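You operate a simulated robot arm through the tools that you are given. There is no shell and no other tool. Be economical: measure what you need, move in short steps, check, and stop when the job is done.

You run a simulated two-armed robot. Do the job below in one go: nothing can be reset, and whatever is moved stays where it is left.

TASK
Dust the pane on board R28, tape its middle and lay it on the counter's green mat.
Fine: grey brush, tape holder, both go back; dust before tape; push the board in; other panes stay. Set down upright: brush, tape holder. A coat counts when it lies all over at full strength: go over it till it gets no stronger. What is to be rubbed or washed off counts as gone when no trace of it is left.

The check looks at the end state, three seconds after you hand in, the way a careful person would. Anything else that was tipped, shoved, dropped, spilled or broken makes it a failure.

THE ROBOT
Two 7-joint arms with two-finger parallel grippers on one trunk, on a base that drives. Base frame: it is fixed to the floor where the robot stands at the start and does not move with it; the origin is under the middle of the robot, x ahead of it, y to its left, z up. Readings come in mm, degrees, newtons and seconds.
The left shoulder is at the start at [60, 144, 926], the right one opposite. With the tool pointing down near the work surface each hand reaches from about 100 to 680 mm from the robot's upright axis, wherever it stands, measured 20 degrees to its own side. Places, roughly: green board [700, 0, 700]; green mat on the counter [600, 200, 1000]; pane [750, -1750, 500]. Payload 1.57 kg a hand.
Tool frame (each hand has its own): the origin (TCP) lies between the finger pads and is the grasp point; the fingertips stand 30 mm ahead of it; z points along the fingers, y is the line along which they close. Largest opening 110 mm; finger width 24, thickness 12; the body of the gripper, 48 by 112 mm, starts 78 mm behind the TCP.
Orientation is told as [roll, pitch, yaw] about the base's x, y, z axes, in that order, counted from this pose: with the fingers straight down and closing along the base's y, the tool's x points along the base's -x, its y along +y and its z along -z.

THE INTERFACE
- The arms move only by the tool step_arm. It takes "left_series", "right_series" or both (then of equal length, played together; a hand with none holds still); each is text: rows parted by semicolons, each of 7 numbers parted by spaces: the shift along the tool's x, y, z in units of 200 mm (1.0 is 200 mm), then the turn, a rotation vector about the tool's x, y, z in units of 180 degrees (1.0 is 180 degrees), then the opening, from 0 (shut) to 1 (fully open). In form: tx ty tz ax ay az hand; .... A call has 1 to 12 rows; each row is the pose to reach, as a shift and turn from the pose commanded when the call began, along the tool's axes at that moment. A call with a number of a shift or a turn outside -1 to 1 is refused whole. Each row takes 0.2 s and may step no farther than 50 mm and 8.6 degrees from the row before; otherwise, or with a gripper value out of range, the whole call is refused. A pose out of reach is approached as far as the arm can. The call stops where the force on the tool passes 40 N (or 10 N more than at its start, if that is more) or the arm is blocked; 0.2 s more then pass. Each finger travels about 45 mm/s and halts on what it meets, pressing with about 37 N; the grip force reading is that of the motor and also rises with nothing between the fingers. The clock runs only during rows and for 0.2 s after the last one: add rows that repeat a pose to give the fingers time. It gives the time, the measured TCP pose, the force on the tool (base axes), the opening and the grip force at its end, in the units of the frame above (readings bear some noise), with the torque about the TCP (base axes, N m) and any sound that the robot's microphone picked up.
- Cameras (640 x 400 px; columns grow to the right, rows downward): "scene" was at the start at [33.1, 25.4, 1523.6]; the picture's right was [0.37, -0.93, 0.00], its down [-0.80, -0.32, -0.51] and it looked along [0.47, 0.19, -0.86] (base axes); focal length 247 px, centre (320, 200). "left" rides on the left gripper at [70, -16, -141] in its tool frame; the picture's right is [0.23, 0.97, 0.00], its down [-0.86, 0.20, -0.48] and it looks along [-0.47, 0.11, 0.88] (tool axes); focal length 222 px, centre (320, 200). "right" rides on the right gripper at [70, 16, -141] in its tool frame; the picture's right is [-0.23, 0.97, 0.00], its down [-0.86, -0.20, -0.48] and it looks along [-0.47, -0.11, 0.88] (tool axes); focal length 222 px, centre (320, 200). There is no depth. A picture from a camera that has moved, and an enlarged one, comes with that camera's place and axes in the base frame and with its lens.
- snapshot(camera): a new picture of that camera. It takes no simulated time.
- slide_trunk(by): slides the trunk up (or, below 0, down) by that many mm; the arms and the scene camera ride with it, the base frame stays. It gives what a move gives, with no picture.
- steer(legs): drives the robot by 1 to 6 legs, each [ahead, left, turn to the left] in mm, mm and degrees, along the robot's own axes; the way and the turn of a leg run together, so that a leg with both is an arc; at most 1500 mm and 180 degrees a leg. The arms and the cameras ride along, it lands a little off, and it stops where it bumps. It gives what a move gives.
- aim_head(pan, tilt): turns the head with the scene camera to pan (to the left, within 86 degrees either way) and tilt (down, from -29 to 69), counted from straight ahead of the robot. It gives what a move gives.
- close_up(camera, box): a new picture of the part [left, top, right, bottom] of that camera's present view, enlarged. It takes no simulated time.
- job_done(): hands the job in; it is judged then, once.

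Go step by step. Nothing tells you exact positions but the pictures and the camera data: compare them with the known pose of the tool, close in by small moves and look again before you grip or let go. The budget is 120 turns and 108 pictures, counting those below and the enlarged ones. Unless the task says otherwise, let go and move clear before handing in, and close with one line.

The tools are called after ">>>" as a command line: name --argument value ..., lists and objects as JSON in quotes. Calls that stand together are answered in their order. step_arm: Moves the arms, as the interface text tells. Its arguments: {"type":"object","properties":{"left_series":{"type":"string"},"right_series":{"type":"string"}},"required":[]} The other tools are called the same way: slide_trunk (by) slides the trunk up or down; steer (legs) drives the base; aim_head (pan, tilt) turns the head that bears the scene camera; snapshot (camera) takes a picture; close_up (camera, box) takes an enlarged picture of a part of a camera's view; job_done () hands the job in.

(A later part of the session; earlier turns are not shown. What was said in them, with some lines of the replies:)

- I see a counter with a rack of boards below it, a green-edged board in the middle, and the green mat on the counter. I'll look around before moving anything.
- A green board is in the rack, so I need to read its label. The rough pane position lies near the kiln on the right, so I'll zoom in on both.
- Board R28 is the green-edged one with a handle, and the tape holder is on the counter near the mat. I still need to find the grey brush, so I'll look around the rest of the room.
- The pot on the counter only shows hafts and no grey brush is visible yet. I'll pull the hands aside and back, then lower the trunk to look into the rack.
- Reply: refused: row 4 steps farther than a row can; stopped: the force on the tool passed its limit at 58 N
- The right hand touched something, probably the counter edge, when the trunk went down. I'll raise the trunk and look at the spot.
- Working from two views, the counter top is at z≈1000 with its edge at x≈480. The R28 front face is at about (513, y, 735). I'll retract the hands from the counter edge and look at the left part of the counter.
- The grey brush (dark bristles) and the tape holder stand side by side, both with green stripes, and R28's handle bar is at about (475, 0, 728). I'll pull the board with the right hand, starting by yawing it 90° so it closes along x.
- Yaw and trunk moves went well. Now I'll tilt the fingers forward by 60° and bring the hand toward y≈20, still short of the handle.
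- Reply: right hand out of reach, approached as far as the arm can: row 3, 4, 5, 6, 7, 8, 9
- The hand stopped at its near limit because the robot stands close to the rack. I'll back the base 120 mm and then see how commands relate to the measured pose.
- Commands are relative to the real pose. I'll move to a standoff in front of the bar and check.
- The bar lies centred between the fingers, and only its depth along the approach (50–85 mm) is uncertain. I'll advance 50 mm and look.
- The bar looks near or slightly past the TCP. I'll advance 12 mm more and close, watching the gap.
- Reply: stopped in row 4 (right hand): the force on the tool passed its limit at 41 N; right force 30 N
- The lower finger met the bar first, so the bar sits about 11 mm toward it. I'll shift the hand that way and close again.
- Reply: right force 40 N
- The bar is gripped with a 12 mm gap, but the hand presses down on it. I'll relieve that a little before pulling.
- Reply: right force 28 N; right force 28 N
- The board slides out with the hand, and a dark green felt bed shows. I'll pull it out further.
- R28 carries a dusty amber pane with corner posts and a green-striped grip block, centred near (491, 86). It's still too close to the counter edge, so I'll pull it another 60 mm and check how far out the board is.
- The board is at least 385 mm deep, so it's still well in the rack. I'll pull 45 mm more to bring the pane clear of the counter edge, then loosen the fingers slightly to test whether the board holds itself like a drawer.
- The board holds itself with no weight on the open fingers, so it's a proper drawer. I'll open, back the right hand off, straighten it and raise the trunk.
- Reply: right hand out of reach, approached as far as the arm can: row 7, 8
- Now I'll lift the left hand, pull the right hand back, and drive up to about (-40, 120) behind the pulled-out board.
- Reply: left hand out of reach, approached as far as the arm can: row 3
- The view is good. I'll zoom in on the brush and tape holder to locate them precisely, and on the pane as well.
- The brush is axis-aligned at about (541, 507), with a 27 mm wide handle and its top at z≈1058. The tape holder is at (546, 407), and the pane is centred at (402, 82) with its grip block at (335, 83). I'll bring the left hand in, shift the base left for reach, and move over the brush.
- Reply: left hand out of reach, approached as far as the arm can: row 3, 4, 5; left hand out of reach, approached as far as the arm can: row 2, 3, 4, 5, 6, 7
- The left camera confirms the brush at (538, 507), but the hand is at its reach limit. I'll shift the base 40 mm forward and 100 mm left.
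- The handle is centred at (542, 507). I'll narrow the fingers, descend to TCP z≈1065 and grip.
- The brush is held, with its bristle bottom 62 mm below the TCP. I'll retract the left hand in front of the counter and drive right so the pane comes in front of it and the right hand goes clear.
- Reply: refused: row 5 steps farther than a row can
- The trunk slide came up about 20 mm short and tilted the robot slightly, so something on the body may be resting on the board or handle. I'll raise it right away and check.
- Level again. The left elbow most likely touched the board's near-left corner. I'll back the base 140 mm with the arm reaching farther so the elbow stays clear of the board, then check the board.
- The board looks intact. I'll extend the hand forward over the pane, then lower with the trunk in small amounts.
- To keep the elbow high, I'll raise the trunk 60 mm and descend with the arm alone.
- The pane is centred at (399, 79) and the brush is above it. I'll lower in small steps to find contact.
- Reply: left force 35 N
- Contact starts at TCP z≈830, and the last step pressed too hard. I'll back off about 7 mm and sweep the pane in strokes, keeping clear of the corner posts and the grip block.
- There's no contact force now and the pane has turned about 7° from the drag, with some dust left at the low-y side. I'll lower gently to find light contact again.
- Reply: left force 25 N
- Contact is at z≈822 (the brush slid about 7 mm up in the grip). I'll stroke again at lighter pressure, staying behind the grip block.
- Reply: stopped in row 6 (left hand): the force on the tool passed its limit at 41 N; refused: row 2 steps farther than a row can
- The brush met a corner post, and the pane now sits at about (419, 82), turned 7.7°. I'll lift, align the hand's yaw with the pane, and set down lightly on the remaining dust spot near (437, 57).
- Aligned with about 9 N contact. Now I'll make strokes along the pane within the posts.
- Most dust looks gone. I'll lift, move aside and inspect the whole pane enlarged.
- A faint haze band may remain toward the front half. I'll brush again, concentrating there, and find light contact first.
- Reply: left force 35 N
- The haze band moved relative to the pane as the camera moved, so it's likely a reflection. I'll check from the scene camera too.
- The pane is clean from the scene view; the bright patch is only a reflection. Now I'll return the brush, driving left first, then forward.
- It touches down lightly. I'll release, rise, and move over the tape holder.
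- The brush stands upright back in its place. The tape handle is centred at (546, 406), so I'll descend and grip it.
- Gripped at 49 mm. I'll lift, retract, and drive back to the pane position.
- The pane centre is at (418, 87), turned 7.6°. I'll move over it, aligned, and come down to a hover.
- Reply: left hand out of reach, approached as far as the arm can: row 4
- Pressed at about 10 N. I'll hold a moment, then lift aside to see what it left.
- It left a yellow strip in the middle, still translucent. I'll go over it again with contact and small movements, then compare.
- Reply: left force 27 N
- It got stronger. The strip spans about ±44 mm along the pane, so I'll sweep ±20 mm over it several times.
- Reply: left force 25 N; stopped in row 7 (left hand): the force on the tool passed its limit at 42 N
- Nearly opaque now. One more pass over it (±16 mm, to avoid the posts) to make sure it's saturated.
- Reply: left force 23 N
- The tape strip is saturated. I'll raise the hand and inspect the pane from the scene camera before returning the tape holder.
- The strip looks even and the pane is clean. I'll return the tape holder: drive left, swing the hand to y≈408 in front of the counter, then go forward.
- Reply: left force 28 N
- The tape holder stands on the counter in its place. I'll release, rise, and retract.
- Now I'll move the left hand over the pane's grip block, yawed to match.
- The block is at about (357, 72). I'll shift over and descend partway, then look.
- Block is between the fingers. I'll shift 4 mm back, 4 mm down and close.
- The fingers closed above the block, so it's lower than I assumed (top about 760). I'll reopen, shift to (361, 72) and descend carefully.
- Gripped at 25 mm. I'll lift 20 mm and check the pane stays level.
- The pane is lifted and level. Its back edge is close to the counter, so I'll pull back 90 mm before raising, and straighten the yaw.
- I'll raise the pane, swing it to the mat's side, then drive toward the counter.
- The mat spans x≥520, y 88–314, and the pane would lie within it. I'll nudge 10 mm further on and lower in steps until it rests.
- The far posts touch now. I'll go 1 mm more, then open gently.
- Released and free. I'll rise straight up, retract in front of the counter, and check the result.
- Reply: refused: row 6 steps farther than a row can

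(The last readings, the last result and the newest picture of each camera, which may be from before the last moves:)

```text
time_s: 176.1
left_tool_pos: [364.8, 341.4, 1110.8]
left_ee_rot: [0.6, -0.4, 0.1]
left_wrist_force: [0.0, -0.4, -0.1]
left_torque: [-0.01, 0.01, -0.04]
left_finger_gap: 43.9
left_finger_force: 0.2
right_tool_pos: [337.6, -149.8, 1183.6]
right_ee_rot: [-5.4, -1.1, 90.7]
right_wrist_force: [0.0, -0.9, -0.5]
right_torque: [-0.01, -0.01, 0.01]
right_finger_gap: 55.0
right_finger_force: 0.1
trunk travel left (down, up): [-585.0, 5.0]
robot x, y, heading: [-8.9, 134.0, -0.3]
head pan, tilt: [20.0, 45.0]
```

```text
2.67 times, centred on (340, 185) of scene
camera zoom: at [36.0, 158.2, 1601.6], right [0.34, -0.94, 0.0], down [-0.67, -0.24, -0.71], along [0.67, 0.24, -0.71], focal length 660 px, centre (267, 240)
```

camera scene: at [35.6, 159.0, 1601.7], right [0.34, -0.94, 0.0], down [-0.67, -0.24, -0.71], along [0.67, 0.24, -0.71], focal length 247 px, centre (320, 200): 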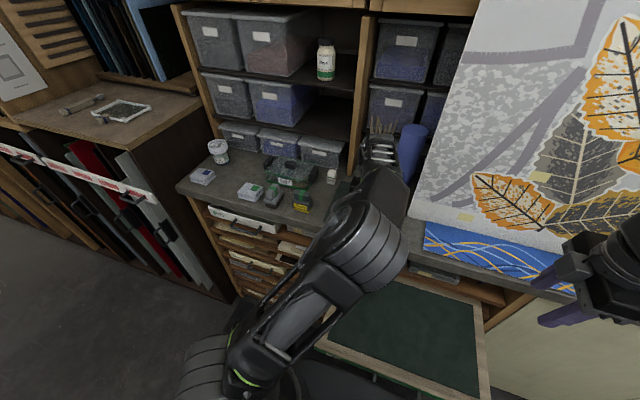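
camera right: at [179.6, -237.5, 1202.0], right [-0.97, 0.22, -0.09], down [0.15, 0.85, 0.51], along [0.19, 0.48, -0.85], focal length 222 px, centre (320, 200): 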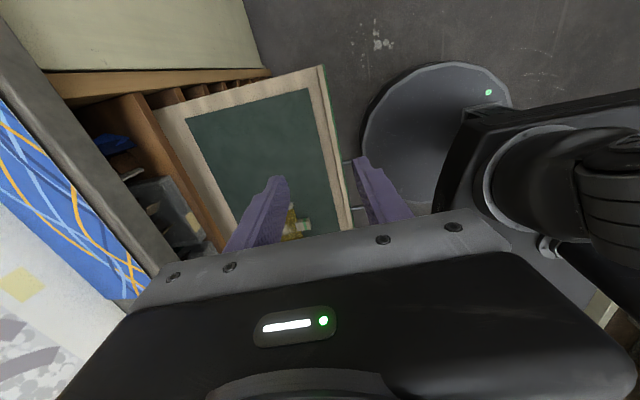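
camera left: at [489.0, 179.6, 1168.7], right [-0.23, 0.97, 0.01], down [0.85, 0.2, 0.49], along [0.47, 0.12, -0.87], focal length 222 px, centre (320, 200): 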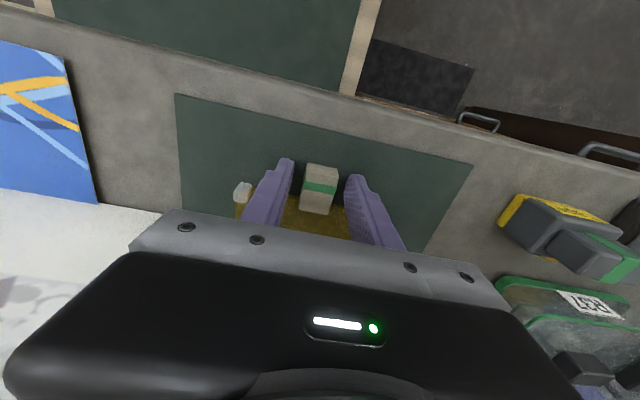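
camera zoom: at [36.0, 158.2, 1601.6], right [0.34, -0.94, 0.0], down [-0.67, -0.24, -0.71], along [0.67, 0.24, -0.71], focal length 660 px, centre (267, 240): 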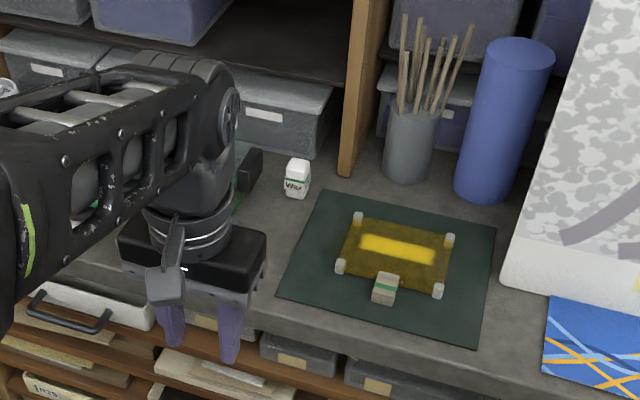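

The pane rests flat on the mat with its tape strip. Now I'll back off to push board R28 in with the right hand, restoring the pose used for pulling.

>>> steer --legs '[[-411, 0, 0], [0, -134, 0]]'

>>> slide_trunk --by -296

>>> step_arm --right_series "-0.1 -0.1 0 0.045 0 0 0.5;-0.25 -0.2 0 0.09 0 0 0.5;-0.4 -0.3 0 0.135 0 0 0.5;-0.55 -0.4 0 0.18 0 0 0.5;-0.7 -0.5 0 0.225 0 0 0.5;-0.85 -0.5 0 0.27 0 0 0.5;-1 -0.5 0.1 0.303 0 0 0.5;-1 -0.5 0.2 0.303 0 0 0.5"

>>> snapshot --camera "right"

```text
time_s: 179.5
left_tool_pos: [-41.8, 211.6, 1111.6]
left_ee_rot: [0.6, -0.5, 0.4]
left_wrist_force: [-0.4, 0.4, -0.4]
left_torque: [0.02, 0.01, 0.02]
left_finger_gap: 43.7
left_finger_force: 0.0
right_tool_pos: [-68.9, -279.3, 1183.8]
right_ee_rot: [-5.4, -1.1, 90.8]
right_wrist_force: [0.3, -0.6, 0.2]
right_torque: [0.07, -0.01, 0.06]
right_finger_gap: 55.0
right_finger_force: 0.0
trunk travel left (down, up): [-585.0, 5.0]
robot x, y, heading: [-415.5, 2.5, -0.3]
head pan, tilt: [20.0, 45.0]
```

```text
time_s: 182.5
left_tool_pos: [-41.6, 212.2, 816.4]
left_ee_rot: [0.5, -0.5, 0.4]
left_wrist_force: [-0.4, -0.5, 0.3]
left_torque: [-0.02, 0.03, -0.02]
left_finger_gap: 43.9
left_finger_force: 0.1
right_tool_pos: [-68.4, -278.6, 887.4]
right_ee_rot: [-5.5, -1.2, 90.8]
right_wrist_force: [-0.3, -0.1, 0.9]
right_torque: [0.02, -0.01, 0.03]
right_finger_gap: 55.1
right_finger_force: 0.0
trunk travel left (down, up): [-289.0, 301.0]
robot x, y, heading: [-415.1, 3.3, 0.1]
head pan, tilt: [20.0, 45.0]
```

```text
time_s: 184.3
left_tool_pos: [-42.1, 212.2, 815.7]
left_ee_rot: [0.5, -0.3, 0.4]
left_wrist_force: [0.1, 0.3, -0.2]
left_torque: [-0.01, 0.01, 0.0]
left_finger_gap: 44.0
left_finger_force: 0.1
right_tool_pos: [30.0, -77.0, 860.4]
right_ee_rot: [-59.9, -1.0, 91.0]
right_wrist_force: [0.7, 0.1, 0.7]
right_torque: [0.02, -0.03, 0.01]
right_finger_gap: 54.9
right_finger_force: 0.0
trunk travel left (down, up): [-289.0, 301.0]
robot x, y, heading: [-415.4, 0.3, 0.0]
head pan, tilt: [20.0, 45.0]
```

```text
13 pictures are left
camera right: at [-97.5, -149.1, 916.6], right [-0.49, 0.23, -0.84], down [-0.33, 0.84, 0.43], along [0.81, 0.48, -0.34], focal length 222 px, centre (320, 200)
```

right: 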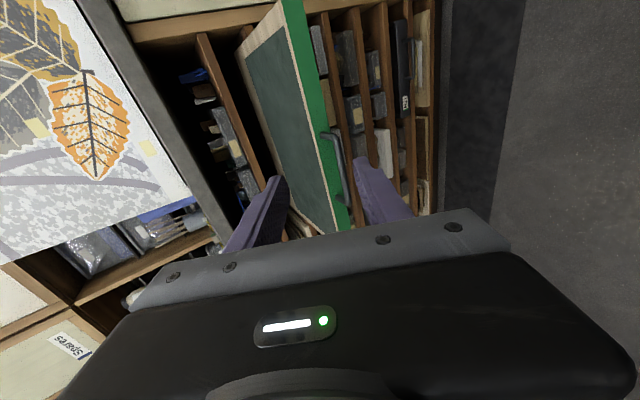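

>>> step_arm --right_series "-0.1 0.04 0.14 0.01 0 0 0.5;-0.2 0.09 0.28 0.01 0 0 0.5;-0.3 0.13 0.42 0.01 0 0 0.5;-0.395 0.173 0.55 0.01 0 0 0.5;-0.395 0.173 0.55 0.01 0 0 0.5"

>>> snapshot --camera "right"

```text
time_s: 185.5
left_tool_pos: [-40.6, 212.0, 814.4]
left_ee_rot: [0.5, -0.4, 0.4]
left_wrist_force: [0.4, -0.2, -1.2]
left_torque: [0.0, 0.01, -0.02]
left_finger_gap: 44.0
left_finger_force: 0.0
right_tool_pos: [108.4, 8.3, 775.3]
right_ee_rot: [-61.9, -1.0, 90.8]
right_wrist_force: [0.5, -0.5, -0.5]
right_torque: [0.0, 0.03, 0.01]
right_finger_gap: 54.8
right_finger_force: 0.1
trunk travel left (down, up): [-289.0, 301.0]
robot x, y, heading: [-419.8, 5.6, -0.3]
head pan, tilt: [20.0, 45.0]
```

```text
12 pictures are left
camera right: at [-22.4, -64.4, 827.4], right [-0.46, 0.24, -0.85], down [-0.34, 0.84, 0.42], along [0.82, 0.48, -0.31], focal length 222 px, centre (320, 200)
```

right: 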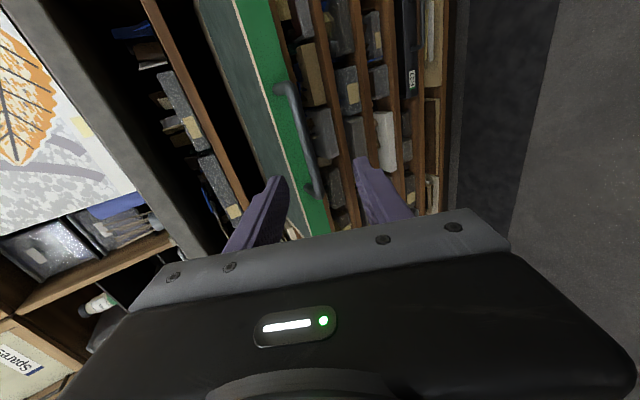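

The bar is centred between the fingers again. I'll advance 66 mm and grip it.

>>> step_arm --right_series "0 0 0.12 0 0 0 0.5;0 0 0.24 0 0 0 0.5;0 0 0.33 0 0 0 0.5;0 0 0.33 0 0 0 0.3;0 0 0.33 0 0 0 0.2;0 0 0.33 0 0 0 0.1;0 0 0.33 0 0 0 0;0 0 0.33 0 0 0 0"

>>> snapshot --camera "right"

```text
time_s: 187.4
left_tool_pos: [-41.1, 213.0, 816.2]
left_ee_rot: [0.5, -0.5, 0.5]
left_wrist_force: [-0.5, 0.1, 0.0]
left_torque: [0.03, 0.0, -0.02]
left_finger_gap: 44.0
left_finger_force: 0.0
right_tool_pos: [169.8, 6.0, 752.9]
right_ee_rot: [-63.1, -1.0, 90.7]
right_wrist_force: [1.2, -2.3, 9.0]
right_torque: [-0.48, -0.21, 0.73]
right_finger_gap: 11.9
right_finger_force: 29.6
trunk travel left (down, up): [-289.0, 301.0]
robot x, y, heading: [-420.5, -0.1, -0.3]
head pan, tilt: [20.0, 45.0]
stopped in row 8 (right hand): the force on the tool passed its limit at 41 N (the readings are from after the stop); the commanded pose is now the measured one
```

```text
11 pictures are left
camera right: at [38.9, -66.3, 802.1], right [-0.44, 0.24, -0.86], down [-0.35, 0.84, 0.41], along [0.83, 0.48, -0.29], focal length 222 px, centre (320, 200)
```

right: 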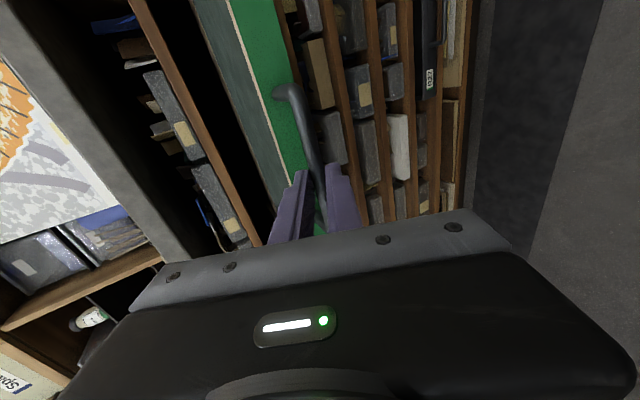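

Gripped. Driving forward to push the board in.

>>> steer --legs '[[200, 0, 0]]'

>>> steer --legs '[[85, 0, 0]]'

>>> snapshot --camera "right"

```text
time_s: 189.0
left_tool_pos: [157.5, 212.5, 816.4]
left_ee_rot: [0.5, -0.5, 0.5]
left_wrist_force: [-0.3, -0.4, 0.3]
left_torque: [0.0, 0.0, -0.01]
left_finger_gap: 43.9
left_finger_force: 0.1
right_tool_pos: [370.2, 5.7, 753.7]
right_ee_rot: [-63.0, -1.1, 90.7]
right_wrist_force: [0.2, -4.1, 23.2]
right_torque: [-0.73, -0.47, 0.09]
right_finger_gap: 11.6
right_finger_force: 29.1
trunk travel left (down, up): [-289.0, 301.0]
robot x, y, heading: [-217.6, 0.1, 0.0]
head pan, tilt: [20.0, 45.0]
```

```text
time_s: 190.1
left_tool_pos: [243.2, 212.0, 814.6]
left_ee_rot: [0.4, -0.4, 0.5]
left_wrist_force: [-0.4, 0.4, 0.4]
left_torque: [-0.04, 0.0, 0.05]
left_finger_gap: 44.0
left_finger_force: 0.0
right_tool_pos: [453.7, 6.7, 750.6]
right_ee_rot: [-62.7, -1.1, 90.8]
right_wrist_force: [-13.4, 1.8, -2.4]
right_torque: [-0.35, 0.18, 0.77]
right_finger_gap: 12.0
right_finger_force: 28.8
trunk travel left (down, up): [-289.0, 301.0]
robot x, y, heading: [-128.9, 1.8, 0.2]
head pan, tilt: [20.0, 45.0]
```

```text
10 pictures are left
camera right: at [323.3, -65.7, 800.8], right [-0.45, 0.24, -0.86], down [-0.35, 0.84, 0.41], along [0.82, 0.48, -0.3], focal length 222 px, centre (320, 200)
```

right: 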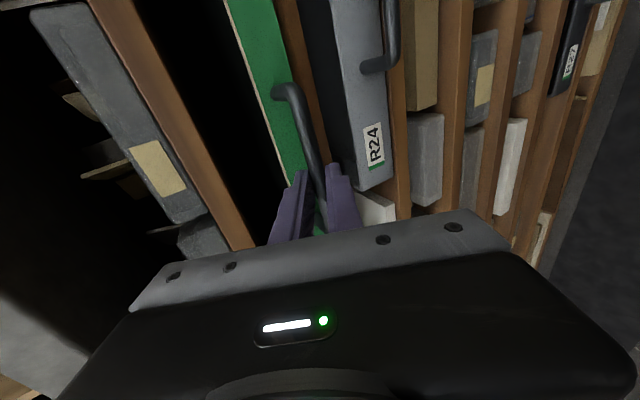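

Nearly in, with light resistance. I'll push another 12 mm.

>>> steer --legs '[[12, 0, 0]]'

```text
time_s: 190.9
left_tool_pos: [255.1, 212.6, 815.0]
left_ee_rot: [0.5, -0.5, 0.5]
left_wrist_force: [-0.2, 0.6, 0.2]
left_torque: [0.01, 0.02, -0.01]
left_finger_gap: 43.9
left_finger_force: 0.0
right_tool_pos: [463.1, 8.8, 746.9]
right_ee_rot: [-62.3, -1.1, 91.0]
right_wrist_force: [-34.8, 0.9, -14.7]
right_torque: [-0.22, 0.38, 0.54]
right_finger_gap: 11.8
right_finger_force: 29.0
trunk travel left (down, up): [-289.0, 301.0]
robot x, y, heading: [-120.4, 0.0, -0.2]
head pan, tilt: [20.0, 45.0]
```

The firm resistance shows the board is home. I'll relieve, open, and back the hand off.

>>> step_arm --right_series "0 0 0 0 0 0 0.1;0 0 0 0 0 0 0.3;0 0 0 0 0 0 0.5;0 0 0 0 0 0 0.5;0 0 -0.2 0 0 0 0.5;0 0 -0.4 0 0 0 0.5;0 0 -0.6 0 0 0 0.5;0 0 -0.6 0 0 0 0.5"

>>> snapshot --camera "right"

>>> steer --legs '[[-200, 0, 0]]'

>>> aim_head --pan 5 --tilt 35

>>> close_up --camera "scene" --box '[160, 60, 480, 260]'

```text
time_s: 192.7
left_tool_pos: [256.1, 212.5, 815.4]
left_ee_rot: [0.6, -0.6, 0.5]
left_wrist_force: [0.3, -0.8, 0.1]
left_torque: [-0.01, 0.0, -0.01]
left_finger_gap: 44.2
left_finger_force: 0.1
right_tool_pos: [358.8, 5.5, 805.8]
right_ee_rot: [-62.1, -1.1, 91.1]
right_wrist_force: [-1.1, 0.0, -0.2]
right_torque: [0.02, 0.01, 0.0]
right_finger_gap: 54.9
right_finger_force: 0.1
trunk travel left (down, up): [-289.0, 301.0]
robot x, y, heading: [-120.4, 1.0, 0.2]
head pan, tilt: [20.0, 45.0]
```

```text
9 pictures are left
camera right: at [227.8, -67.0, 856.8], right [-0.46, 0.23, -0.86], down [-0.35, 0.84, 0.41], along [0.82, 0.49, -0.31], focal length 222 px, centre (320, 200)
```

right: 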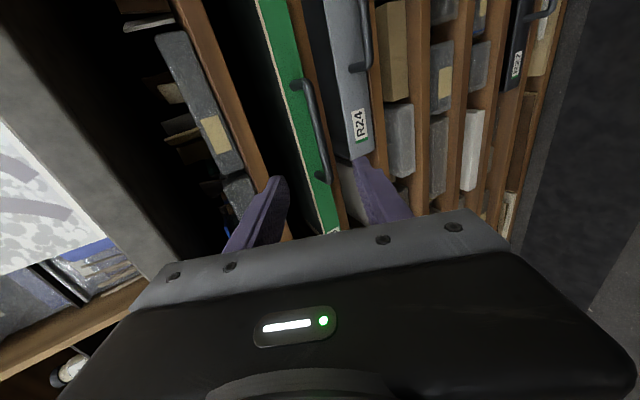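

```text
time_s: 194.2
left_tool_pos: [60.1, 210.6, 814.8]
left_ee_rot: [0.6, -0.5, 0.4]
left_wrist_force: [0.3, -1.1, -0.2]
left_torque: [0.0, 0.02, 0.0]
left_finger_gap: 44.1
left_finger_force: 0.1
right_tool_pos: [162.0, 4.5, 804.7]
right_ee_rot: [-62.2, -0.9, 91.0]
right_wrist_force: [-0.9, -1.2, -0.9]
right_torque: [0.02, 0.02, 0.01]
right_finger_gap: 55.0
right_finger_force: 0.1
trunk travel left (down, up): [-289.0, 301.0]
robot x, y, heading: [-316.5, 4.5, -0.3]
head pan, tilt: [20.0, 45.0]
```

```text
time_s: 195.0
left_tool_pos: [61.8, 211.7, 814.3]
left_ee_rot: [0.5, -0.5, 0.2]
left_wrist_force: [-0.3, -0.9, -0.4]
left_torque: [-0.01, 0.01, 0.02]
left_finger_gap: 44.1
left_finger_force: 0.0
right_tool_pos: [162.2, 4.5, 804.9]
right_ee_rot: [-62.2, -1.1, 91.0]
right_wrist_force: [0.2, -0.7, -0.4]
right_torque: [0.01, 0.0, -0.02]
right_finger_gap: 55.4
right_finger_force: 0.0
trunk travel left (down, up): [-289.0, 301.0]
robot x, y, heading: [-318.0, 0.4, -0.3]
head pan, tilt: [5.0, 35.0]
```

```text
2.00 times, centred on (320, 160) of scene
camera zoom: at [-258.4, 9.5, 1320.4], right [0.08, -1.0, 0.0], down [-0.57, -0.05, -0.82], along [0.82, 0.07, -0.57], focal length 495 px, centre (320, 280)
```

zoom: 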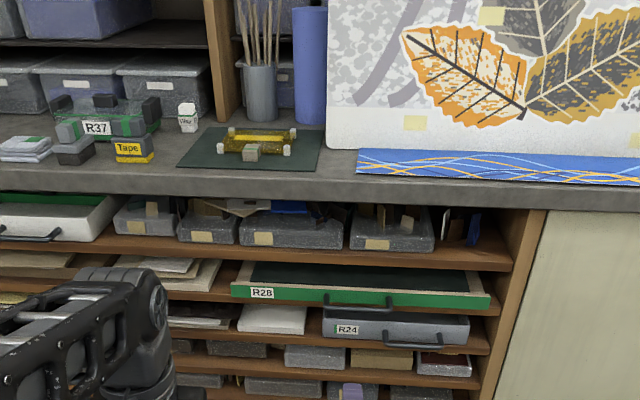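

Everything checks out: the board is back in line with the rack, the brush and tape holder stand upright in their places, and the dusted, taped pane lies on the green mat. Both hands are empty and clear, so I'm handing in.

>>> job_done

```text
The job is handed in.
```

The R28 pane is dusted, taped across the middle and lying on the green mat. The board is pushed in, and the brush and tape holder are back upright in their places. The pane turned and slid a little on its board during dusting, and early on the trunk briefly rested an elbow on the open board, with no sign of damage or disturbance in the pictures.
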